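You operate a simulated robot arm through the tools that you are given. There is no shell and no other tool. Be economical: measure what you need, move in short steps, check, and stop when the job is done.

You run a simulated robot arm. Do the job below in one go: nothing can be reset, and whatever is moved stays where it is left.

JOB
Take the pink brush and leave it in the silver steel tray.

Only the result counts: the job must be done as asked and must still hold three seconds after the hand-in. Knocking over, shifting, dropping, spilling or breaking anything else fails it.

ROBOT AND FRAMES
A 7-joint arm with a two-finger parallel gripper, fixed in place. Base frame: the origin is at the foot of the arm, x ahead of it, y to its left, z up; the work surface is at about z = 0. Lengths are in m, angles in degrees, forces in N, time in s.
With the tool pointing down near the work surface it reaches from about 0.22 to 0.58 m from the base axis. Its first joint turns from -66.0 to 66.0 degrees. Payload 2.5 kg.
Tool frame: the origin (TCP) lies between the finger pads and is the grasp point; the fingertips stand 0.023 m ahead of it; z points along the fingers, y is the line along which they close. The gripper opens to 0.094 m. The fingers are 0.038 m wide and 0.01 m thick; the gripper's body (0.054 by 0.096 m) begins 0.039 m behind the TCP.
Orientation is told as [roll, pitch, yaw] about the base's x, y, z axes, in that order, counted from this pose: with the fingers straight down and closing along the base's y, the tool's x points along the base's -x, its y along +y and its z along -z.

CONTROLS
- The arm moves only by the tool jog_arm. Its argument "deltas" is a list of rows, each an object (a shift or turn left out is 0, a gripper value left out holds the last) with "gripper": the opening, from 0 (shut) to 1 (fully open); "delta_pos": the shift along the tool's x, y, z in m, a list of three; "rotation": the turn, a rotation vector about the tool's x, y, z in degrees, a list of three. In form: [{"gripper": gripper, "delta_pos": [tx, ty, tz], "rotation": [wx, wy, wz]}, ...]. A call has 1 to 10 rows; each row shifts and turns the commanded pose from where the row before left it, along the tool's axes as they then stand. Each row takes 0.2 s and may step no farther than 0.05 m and 8.6 degrees from the row before; otherwise, or with a gripper value out of range, the whole call is refused. Where a pose cannot be reached the arm comes as near as it can. A force on the tool above 40 N (or 10 N above the force at the start of the call, whichever is more), or a blocked arm, ends the call early, and 0.2 s more pass. The fingers move at their own pace (about 0.108 m/s each) and stop on an object; they squeeze with about 38 N. The grip force told is the motor's: it shows also when the fingers shut on nothing. Time passes only in rows, and 0.2 s behind the last, so rows that do not move let the fingers close. The reply holds the time, the measured pose of the TCP, the force on the tool along the base axes, the opening and the grip force, in the units named above and with some noise, and new pictures: "show" is both (left out), scene, wrist or none.
- Cameras (640 x 400 px; columns grow to the right, rows downward): "scene" is fixed at [0.1167, -0.4162, 0.5401]; the picture's right is [0.65, -0.76, 0.00], its down [-0.48, -0.41, -0.78] and it looks along [0.59, 0.51, -0.63] (base axes); focal length 321 px, centre (320, 200). "wrist" rides on the gripper at [-0.039, 0, -0.044] in the tool frame; the picture's right is [0.00, -1.00, 0.00], its down [0.97, 0.00, -0.24] and it looks along [0.24, 0.00, 0.97] (tool axes); focal length 218 px, centre (320, 200).
- measure_at(camera, pixels): for up to 12 pixels [column, row] of the newest picture of that camera ("zoom" is the newest enlarged one), the place [x, y, z] in the base frame of the surface seen there, good to about 0.003 m, but the place of the scene camera against the robot may be out by one fixed shift of up to 0.025 m in any direction. The clock stands still meanwhile.
- inspect(camera, box): a new picture of the part [left, top, right, bottom] of that camera's present view, enlarged. The clock stands still meanwhile.
- job_done(): hands the job in; it is judged then, once.

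Keep the steps short. Do not move on a guess: measure, check each grasp and each placing, and mend mistakes. In all there are 60 turns and 170 pictures (those below and enlarged ones count). Leave the gripper open and the arm clear of the work at the hand-in unless told otherwise, and finish with a single line.

The tools are called after "Call:" by a JSON object that holds its "op" and its "data". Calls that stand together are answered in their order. jog_arm: Moves the arm, as the interface text tells. Its arguments: {"type":"object","properties":{"deltas":{"type":"array","items":{"type":"object","properties":{"gripper":{"type":"number"},"delta_pos":{"type":"array","items":{"type":"number"}},"rotation":{"type":"array","items":{"type":"number"}}}}},"show":{"type":"string","enum":["both","scene","wrist","none"]}},"required":["deltas"]} The other tools are called the same way: measure_at (camera, pixels) gives the place of the surface under pixels of a picture; inspect (camera, box) takes an enlarged picture of a part of a camera's view; job_done () hands the job in.

At the start:

```text
t: 0.0
tool_pos: [0.3217, -0.0173, 0.2522]
ee_rot: [-0.1, 0.0, 0.1]
ft_force: [-0.1, -0.2, -0.3]
gripper_width: 0.0942
grip_force: 0.0
```

scene: 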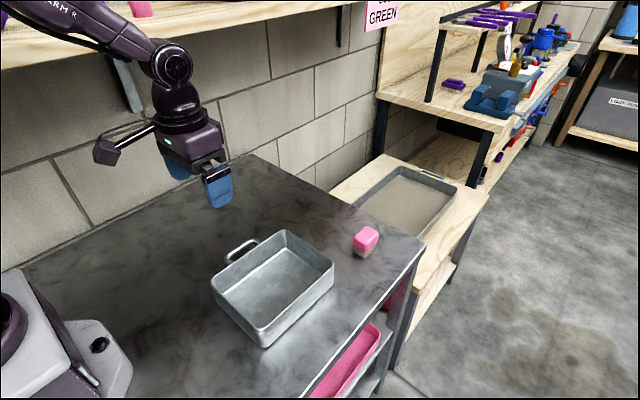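
wrist: 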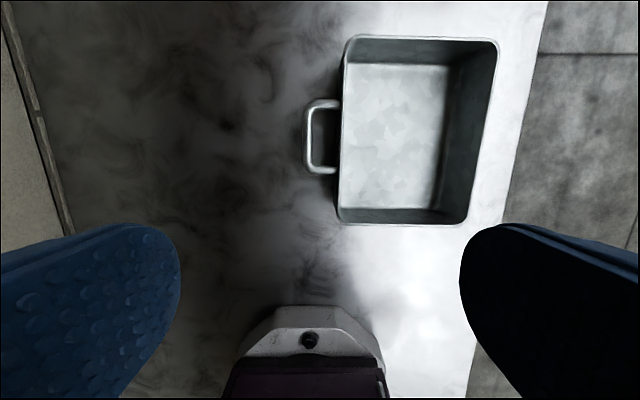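

I see a small pink block-like object near (365,240) in the scene and the steel tray near (275,285). I'll enlarge the view and measure both.

Call:
{"op": "inspect", "data": {"camera": "scene", "box": [200, 210, 420, 350]}}

Call:
{"op": "measure_at", "data": {"camera": "scene", "pixels": [[365, 234], [356, 240], [376, 238], [363, 253], [355, 249], [345, 262], [275, 285], [282, 232], [333, 263], [265, 345], [212, 283], [230, 248]]}}

Call:
{"op": "measure_at", "data": {"camera": "wrist", "pixels": [[395, 140], [350, 37], [495, 42], [465, 222], [338, 220], [310, 135], [250, 150]]}}

```text
2.86 times, centred on (310, 280) of scene
```

zoom: 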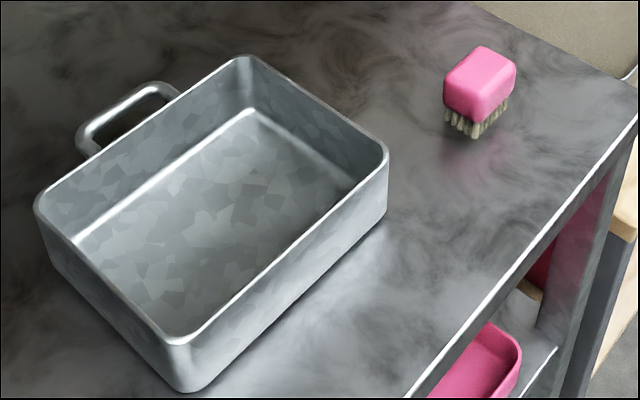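

```text
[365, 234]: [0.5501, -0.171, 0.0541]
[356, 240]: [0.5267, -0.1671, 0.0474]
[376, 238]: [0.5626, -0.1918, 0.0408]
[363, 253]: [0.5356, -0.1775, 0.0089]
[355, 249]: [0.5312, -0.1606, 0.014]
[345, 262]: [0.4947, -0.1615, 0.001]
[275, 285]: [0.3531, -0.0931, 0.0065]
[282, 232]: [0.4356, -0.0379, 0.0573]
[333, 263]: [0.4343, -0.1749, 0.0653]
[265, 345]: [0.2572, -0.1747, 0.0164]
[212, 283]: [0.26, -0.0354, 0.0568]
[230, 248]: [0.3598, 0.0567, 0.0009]
```

```text
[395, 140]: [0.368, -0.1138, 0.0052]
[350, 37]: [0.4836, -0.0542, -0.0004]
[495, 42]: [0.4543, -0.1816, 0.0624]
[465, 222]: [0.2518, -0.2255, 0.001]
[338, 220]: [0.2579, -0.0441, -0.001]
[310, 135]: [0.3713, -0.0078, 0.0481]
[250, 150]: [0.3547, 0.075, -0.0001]
```

The brush (pink back about z 0.055, bristles down) is near (0.545, -0.178) by the scene camera, near the reach limit. I'll move above it at height so the wrist camera can measure it without the scene camera's shift.

Call:
{"op": "jog_arm", "data": {"deltas": [{"gripper": 1, "delta_pos": [-0.03, -0.035, 0]}, {"delta_pos": [-0.03, -0.035, 0]}, {"delta_pos": [-0.03, -0.035, 0]}, {"delta_pos": [-0.03, -0.035, 0]}, {"delta_pos": [-0.02, -0.015, 0]}, {}]}}

```text
t: 1.4
tool_pos: [0.4615, -0.1718, 0.2517]
ee_rot: [-0.1, 0.0, 0.1]
ft_force: [0.3, -1.2, 0.0]
gripper_width: 0.094
grip_force: 0.0
```

scene: 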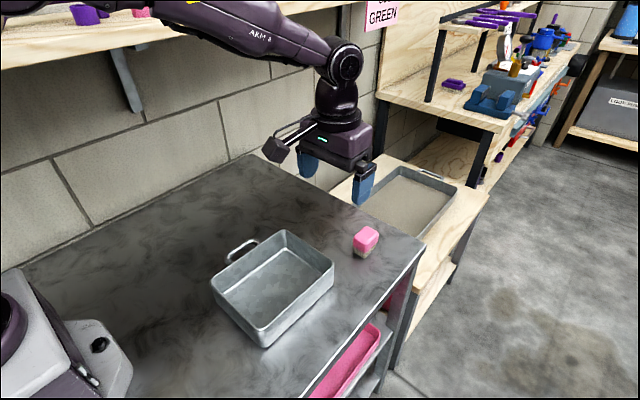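
wrist: 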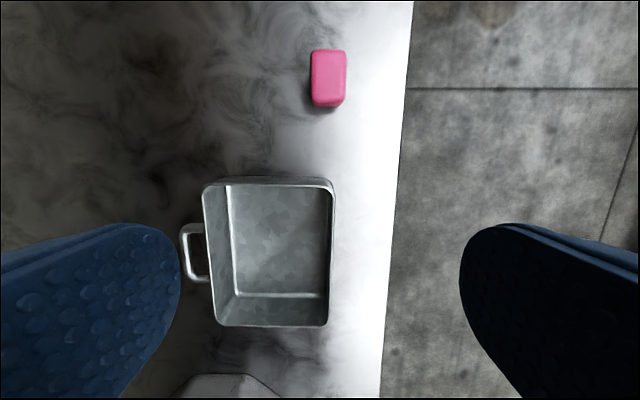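

The wrist camera now sees the brush top at (328,77) and the tray at (268,252). Measuring them.

Call:
{"op": "measure_at", "data": {"camera": "wrist", "pixels": [[328, 77], [316, 54], [341, 54], [316, 98], [341, 98], [328, 52], [328, 103], [270, 250], [212, 181], [330, 181], [325, 323], [216, 323]]}}

Call:
{"op": "inspect", "data": {"camera": "wrist", "box": [280, 30, 376, 120]}}

```text
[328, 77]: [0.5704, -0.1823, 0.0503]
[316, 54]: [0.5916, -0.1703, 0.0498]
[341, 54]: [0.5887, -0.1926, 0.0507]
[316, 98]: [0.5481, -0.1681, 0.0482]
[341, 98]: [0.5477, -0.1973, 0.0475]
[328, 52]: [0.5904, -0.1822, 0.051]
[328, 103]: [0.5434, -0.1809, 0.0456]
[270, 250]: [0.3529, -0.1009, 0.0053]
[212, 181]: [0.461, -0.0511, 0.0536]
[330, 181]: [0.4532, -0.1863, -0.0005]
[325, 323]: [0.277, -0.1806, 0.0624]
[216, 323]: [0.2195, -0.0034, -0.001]
```

```text
4.44 times, centred on (328, 75) of wrist
```

zoom: 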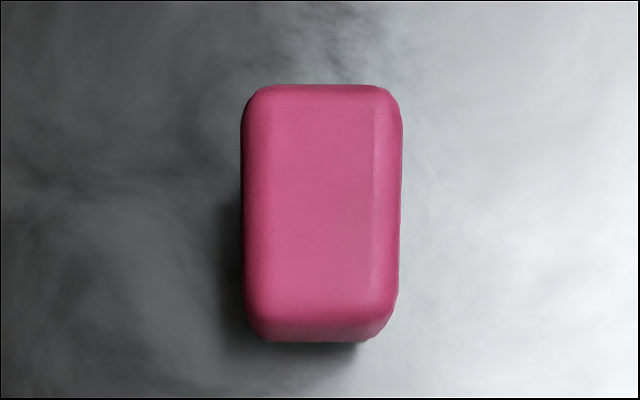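

The brush is about 0.050 × 0.033 × 0.051 high, with its centre at (0.569, -0.182). That is a radius of about 0.597, slightly past the reach for a straight-down tool. I'll tilt the fingers 16° outward and hover above it, closing along y.

Call:
{"op": "jog_arm", "data": {"deltas": [{"gripper": 1, "delta_pos": [-0.03, -0.01, 0.04]}, {"delta_pos": [-0.02, 0, 0.04]}, {"rotation": [0, -8, 0]}, {"rotation": [0, -8, 0]}, {"delta_pos": [-0.023, 0, 0.0065]}, {"delta_pos": [-0.023, 0, 0.0065]}, {}]}}

```text
refused: row 1 steps farther than a row can; nothing moved
```

Row 1 came to 0.051 m, over the limit, so I'm splitting the step into smaller ones.

Call:
{"op": "jog_arm", "data": {"deltas": [{"gripper": 1, "delta_pos": [-0.025, -0.01, 0.03]}, {"delta_pos": [-0.025, 0, 0.03]}, {"delta_pos": [0, 0, 0.02]}, {"rotation": [0, -8, 0]}, {"rotation": [0, -8, 0]}, {"delta_pos": [-0.023, 0, 0.0065]}, {"delta_pos": [-0.023, 0, 0.0065]}, {}]}}

```text
t: 3.2
tool_pos: [0.5602, -0.1805, 0.1717]
ee_rot: [0.0, -16.0, 0.0]
ft_force: [0.0, 0.3, 0.3]
gripper_width: 0.0939
grip_force: 0.1
```

scene: 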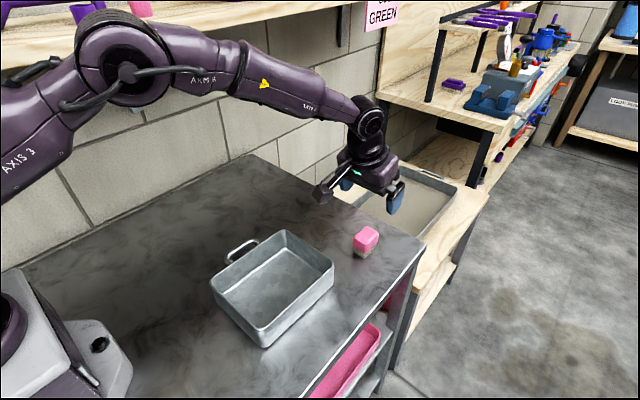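
wrist: 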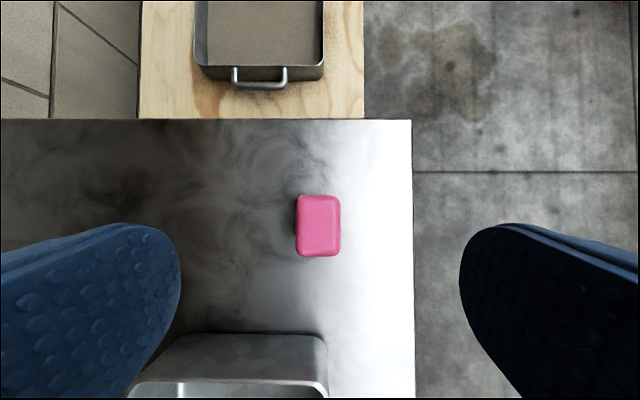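

It hovers as planned. I'm re-measuring the brush top, (297..340, 197..255), from this closer view, and the tray's near edge.

Call:
{"op": "measure_at", "data": {"camera": "wrist", "pixels": [[319, 225], [319, 198], [319, 250], [299, 225], [338, 225], [319, 254], [250, 340], [318, 340]]}}

```text
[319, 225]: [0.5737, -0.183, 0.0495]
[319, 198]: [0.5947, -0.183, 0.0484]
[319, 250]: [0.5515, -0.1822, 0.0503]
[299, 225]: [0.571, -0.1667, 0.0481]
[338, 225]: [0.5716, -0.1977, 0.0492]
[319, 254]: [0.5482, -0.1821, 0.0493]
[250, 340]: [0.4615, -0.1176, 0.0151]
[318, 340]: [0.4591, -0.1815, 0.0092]
```

The brush centre is (0.571, -0.182). I'm lowering to a TCP height of about 0.04 with the fingers open either side.

Call:
{"op": "jog_arm", "data": {"deltas": [{"delta_pos": [0.006, -0.0015, 0.0262]}, {"delta_pos": [0.006, 0, 0.0262]}, {"delta_pos": [0.006, 0, 0.0262]}, {"delta_pos": [0.006, 0, 0.0262]}, {"delta_pos": [0.005, 0, 0.0252]}, {}]}}

```text
t: 4.6
tool_pos: [0.5676, -0.1821, 0.0407]
ee_rot: [-0.1, -16.0, 0.1]
ft_force: [-0.1, 0.4, 0.5]
gripper_width: 0.0938
grip_force: 0.0
```

scene: 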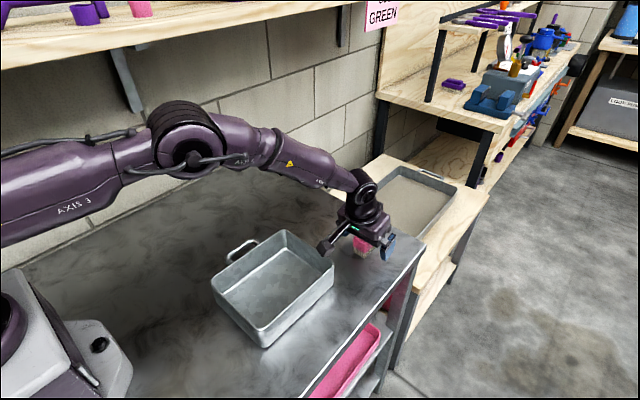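
wrist: 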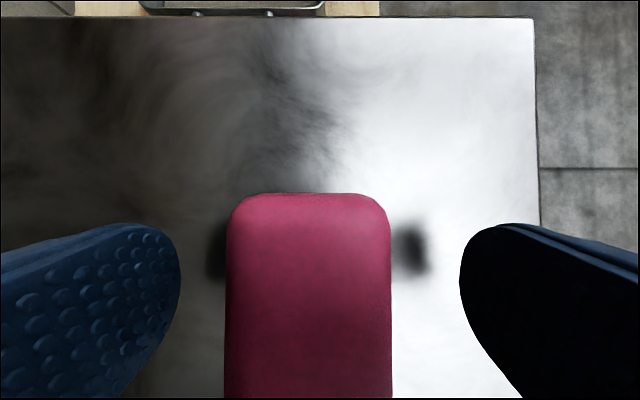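

The brush sits between the fingers, about 2 mm toward +y of centre. I'll nudge 2 mm and close.

Call:
{"op": "jog_arm", "data": {"deltas": [{"delta_pos": [0, 0.002, 0]}, {"gripper": 0}, {"gripper": 0}, {"gripper": 0}, {"gripper": 0}], "show": "wrist"}}

```text
t: 5.8
tool_pos: [0.5666, -0.1802, 0.0412]
ee_rot: [0.1, -16.0, 0.1]
ft_force: [0.4, 0.4, 0.3]
gripper_width: 0.0371
grip_force: 38.1
```

wrist: 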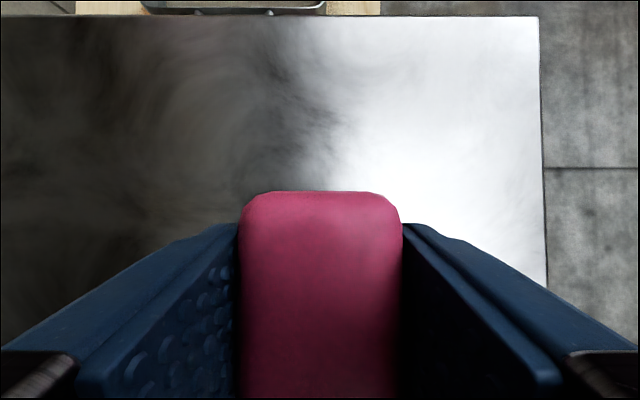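

Gripped at 0.037 m wide with 38 N. Next I lift straight up about 0.14 m.

Call:
{"op": "jog_arm", "data": {"deltas": [{"delta_pos": [-0.0055, 0, -0.0192]}, {"delta_pos": [-0.0083, 0, -0.0288]}, {"delta_pos": [-0.0083, 0, -0.0288]}, {"delta_pos": [-0.0083, 0, -0.0288]}, {"delta_pos": [-0.0083, 0, -0.0288]}, {}]}}

```text
t: 7.2
tool_pos: [0.5664, -0.1812, 0.1784]
ee_rot: [0.0, -16.0, 0.1]
ft_force: [0.5, -1.1, 0.2]
gripper_width: 0.0374
grip_force: 37.9
```

scene: 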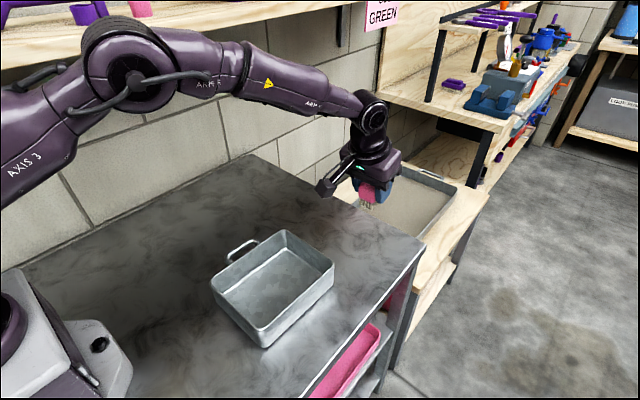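
wrist: 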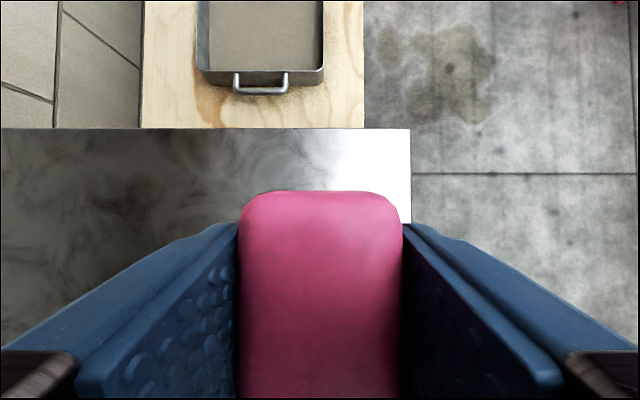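

The brush is held firmly. The tray interior spans roughly x 0.285–0.45 and y -0.05 to -0.178, centred at (0.367, -0.113). I'm moving level to above that centre.

Call:
{"op": "jog_arm", "data": {"deltas": [{"delta_pos": [0.032, 0.0112, -0.0092]}, {"delta_pos": [0.032, 0.0112, -0.0092]}, {"delta_pos": [0.032, 0.0112, -0.0092]}, {"delta_pos": [0.032, 0.0112, -0.0092]}, {"delta_pos": [0.032, 0.0112, -0.0092]}, {"delta_pos": [0.032, 0.0112, -0.0092]}, {}]}}

```text
t: 8.8
tool_pos: [0.3663, -0.1138, 0.1771]
ee_rot: [0.1, -16.0, 0.0]
ft_force: [-0.5, -0.2, -0.8]
gripper_width: 0.0373
grip_force: 37.8
```

scene: 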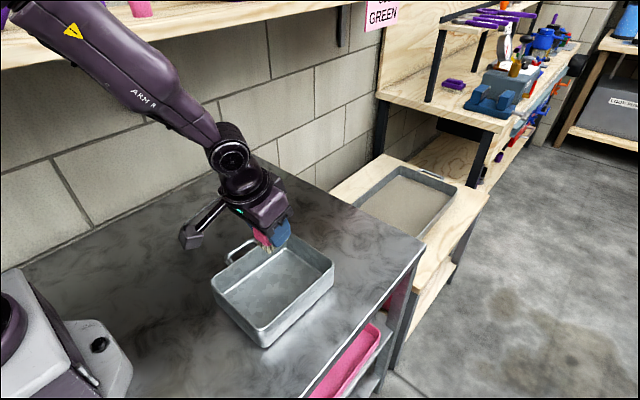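
wrist: 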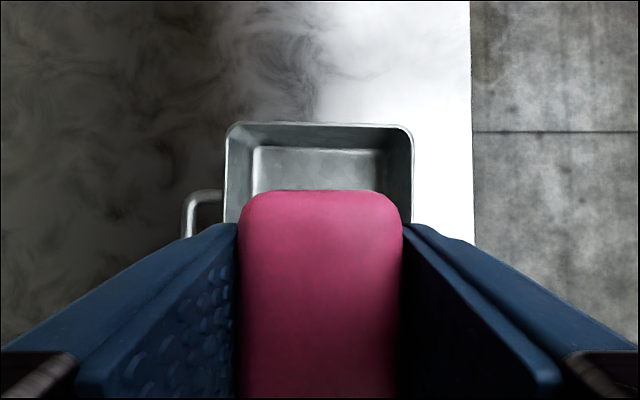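

A part of the wrist sticks out at (190,238). I'm measuring it and the tray rim to be sure the descent is clear.

Call:
{"op": "measure_at", "data": {"camera": "scene", "pixels": [[190, 246], [184, 238], [195, 234], [205, 218], [220, 204], [273, 247], [263, 250], [287, 240], [213, 285], [262, 330], [331, 265], [266, 243]]}}

Call:
{"op": "measure_at", "data": {"camera": "wrist", "pixels": [[320, 124], [228, 180], [412, 180], [236, 126], [405, 130], [320, 160], [192, 210]]}}

Call:
{"op": "inspect", "data": {"camera": "scene", "box": [160, 170, 360, 350]}}

```text
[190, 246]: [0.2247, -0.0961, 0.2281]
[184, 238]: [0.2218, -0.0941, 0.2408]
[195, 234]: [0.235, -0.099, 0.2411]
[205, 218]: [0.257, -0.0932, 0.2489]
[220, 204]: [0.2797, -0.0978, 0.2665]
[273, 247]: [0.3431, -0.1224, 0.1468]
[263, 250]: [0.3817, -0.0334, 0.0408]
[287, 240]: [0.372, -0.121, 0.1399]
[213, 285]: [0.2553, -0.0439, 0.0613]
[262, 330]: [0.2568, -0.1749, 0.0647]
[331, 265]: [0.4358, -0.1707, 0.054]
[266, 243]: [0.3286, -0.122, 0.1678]
```

```text
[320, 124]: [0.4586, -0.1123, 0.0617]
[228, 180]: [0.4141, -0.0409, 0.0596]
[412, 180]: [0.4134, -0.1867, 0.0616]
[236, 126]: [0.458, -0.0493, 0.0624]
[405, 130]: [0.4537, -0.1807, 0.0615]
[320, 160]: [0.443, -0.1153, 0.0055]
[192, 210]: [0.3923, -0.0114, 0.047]
```

```text
2.22 times, centred on (260, 260) of scene
```

zoom: 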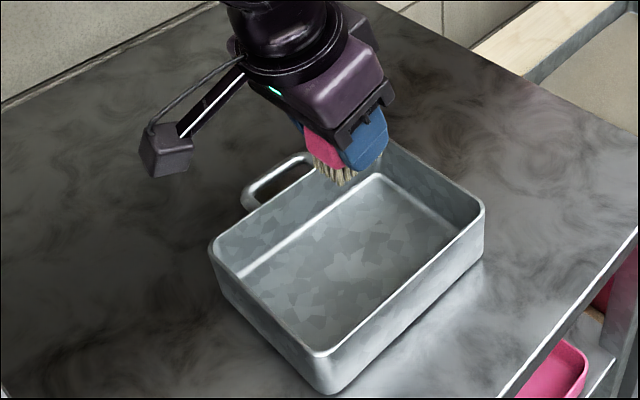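

The wrist part stays about 0.05 above the TCP and behind the tray, and rim clearance is fine. The tray floor is at about z 0.005, so the bristles should touch at a TCP of about 0.046. I'm lowering to about 0.055 first.

Call:
{"op": "jog_arm", "data": {"deltas": [{"delta_pos": [0.0084, 0, 0.0293]}, {"delta_pos": [0.0084, 0, 0.0293]}, {"delta_pos": [0.0084, 0, 0.0293]}, {"delta_pos": [0.0084, 0, 0.0293]}, {}]}}

```text
t: 10.0
tool_pos: [0.3652, -0.1137, 0.0582]
ee_rot: [0.1, -15.9, 0.0]
ft_force: [-0.2, -0.7, -1.3]
gripper_width: 0.0374
grip_force: 38.0
```

scene: 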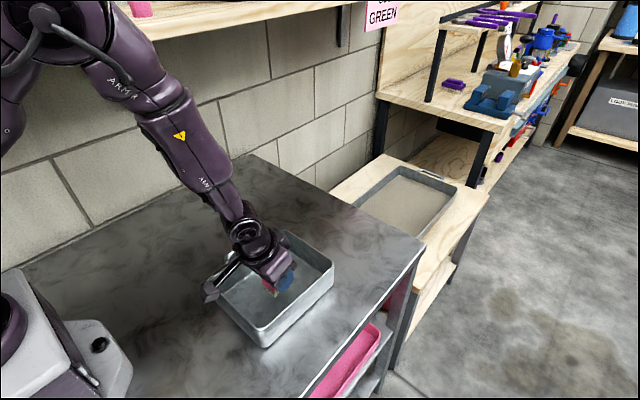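
wrist: 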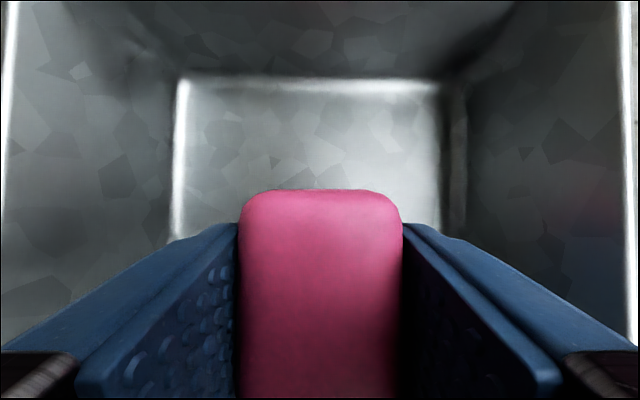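

It is centred inside the tray with no contact. I'm lowering the last 11 mm gently.

Call:
{"op": "jog_arm", "data": {"deltas": [{"delta_pos": [0.001, 0, 0.0035]}, {"delta_pos": [0.001, 0, 0.0035]}, {"delta_pos": [0.001, 0, 0.0035]}, {}], "show": "wrist"}}

```text
t: 11.0
tool_pos: [0.3682, -0.1144, 0.0472]
ee_rot: [0.1, -16.0, 0.0]
ft_force: [0.1, 0.8, -0.2]
gripper_width: 0.0373
grip_force: 37.6
```

wrist: 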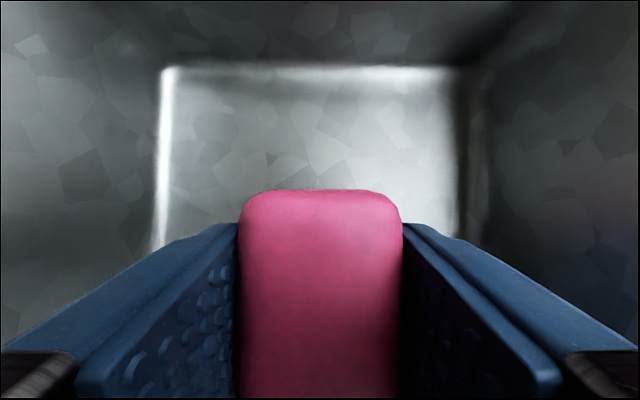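

The brush is about 1 mm off the floor. I'll lower 1 mm more and open partly (0.65) so the fingers stay clear of the tray walls.

Call:
{"op": "jog_arm", "data": {"deltas": [{"delta_pos": [0.0003, 0, 0.001]}, {"gripper": 0.65}, {"gripper": 0.65}, {"gripper": 0.65}], "show": "wrist"}}

```text
t: 12.0
tool_pos: [0.3669, -0.1143, 0.0455]
ee_rot: [0.0, -16.0, 0.0]
ft_force: [0.0, -1.1, 1.1]
gripper_width: 0.0611
grip_force: 0.0
```

wrist: 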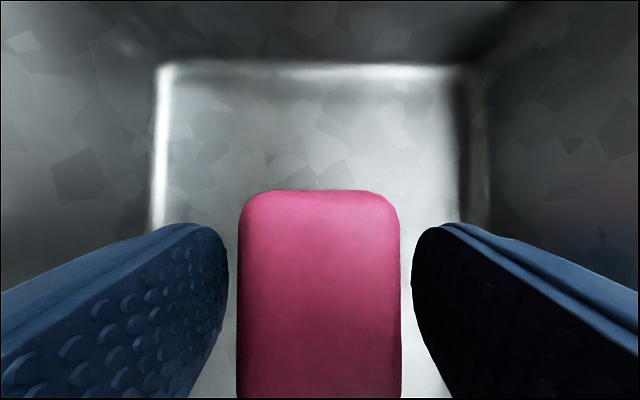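

The brush is free and standing. I'll retreat straight up about 0.17 m, opening fully at the top.

Call:
{"op": "jog_arm", "data": {"deltas": [{"delta_pos": [-0.0055, 0, -0.0192]}, {"delta_pos": [-0.0083, 0, -0.0288]}, {"delta_pos": [-0.0083, 0, -0.0288]}, {"delta_pos": [-0.0083, 0, -0.0288]}, {"delta_pos": [-0.0083, 0, -0.0288], "gripper": 1}, {"delta_pos": [-0.0083, 0, -0.0288]}, {}]}}

```text
t: 13.6
tool_pos: [0.3657, -0.1159, 0.2166]
ee_rot: [0.0, -16.0, -0.1]
ft_force: [-0.8, -0.6, -0.3]
gripper_width: 0.094
grip_force: 0.0
```

scene: 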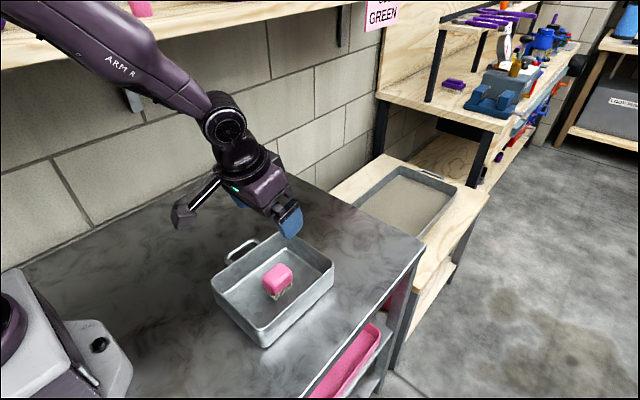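
wrist: 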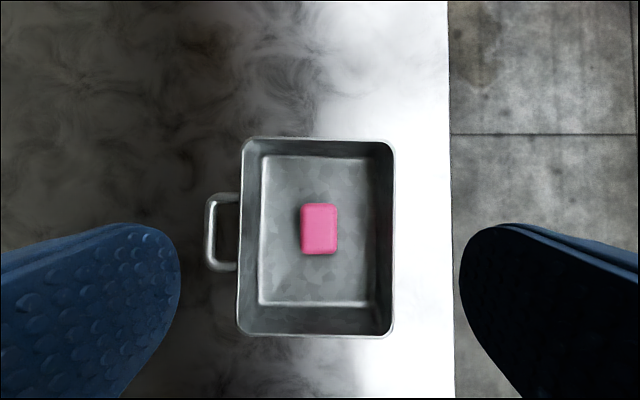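

The brush stands in the middle of the tray, the tray hasn't moved, and the gripper is open and clear, so I'm handing in.

Call:
{"op": "job_done", "data": {}}

```text
The job is handed in.
```

The pink brush is standing in the middle of the silver steel tray, nothing else was moved, and the gripper is open and clear above it.
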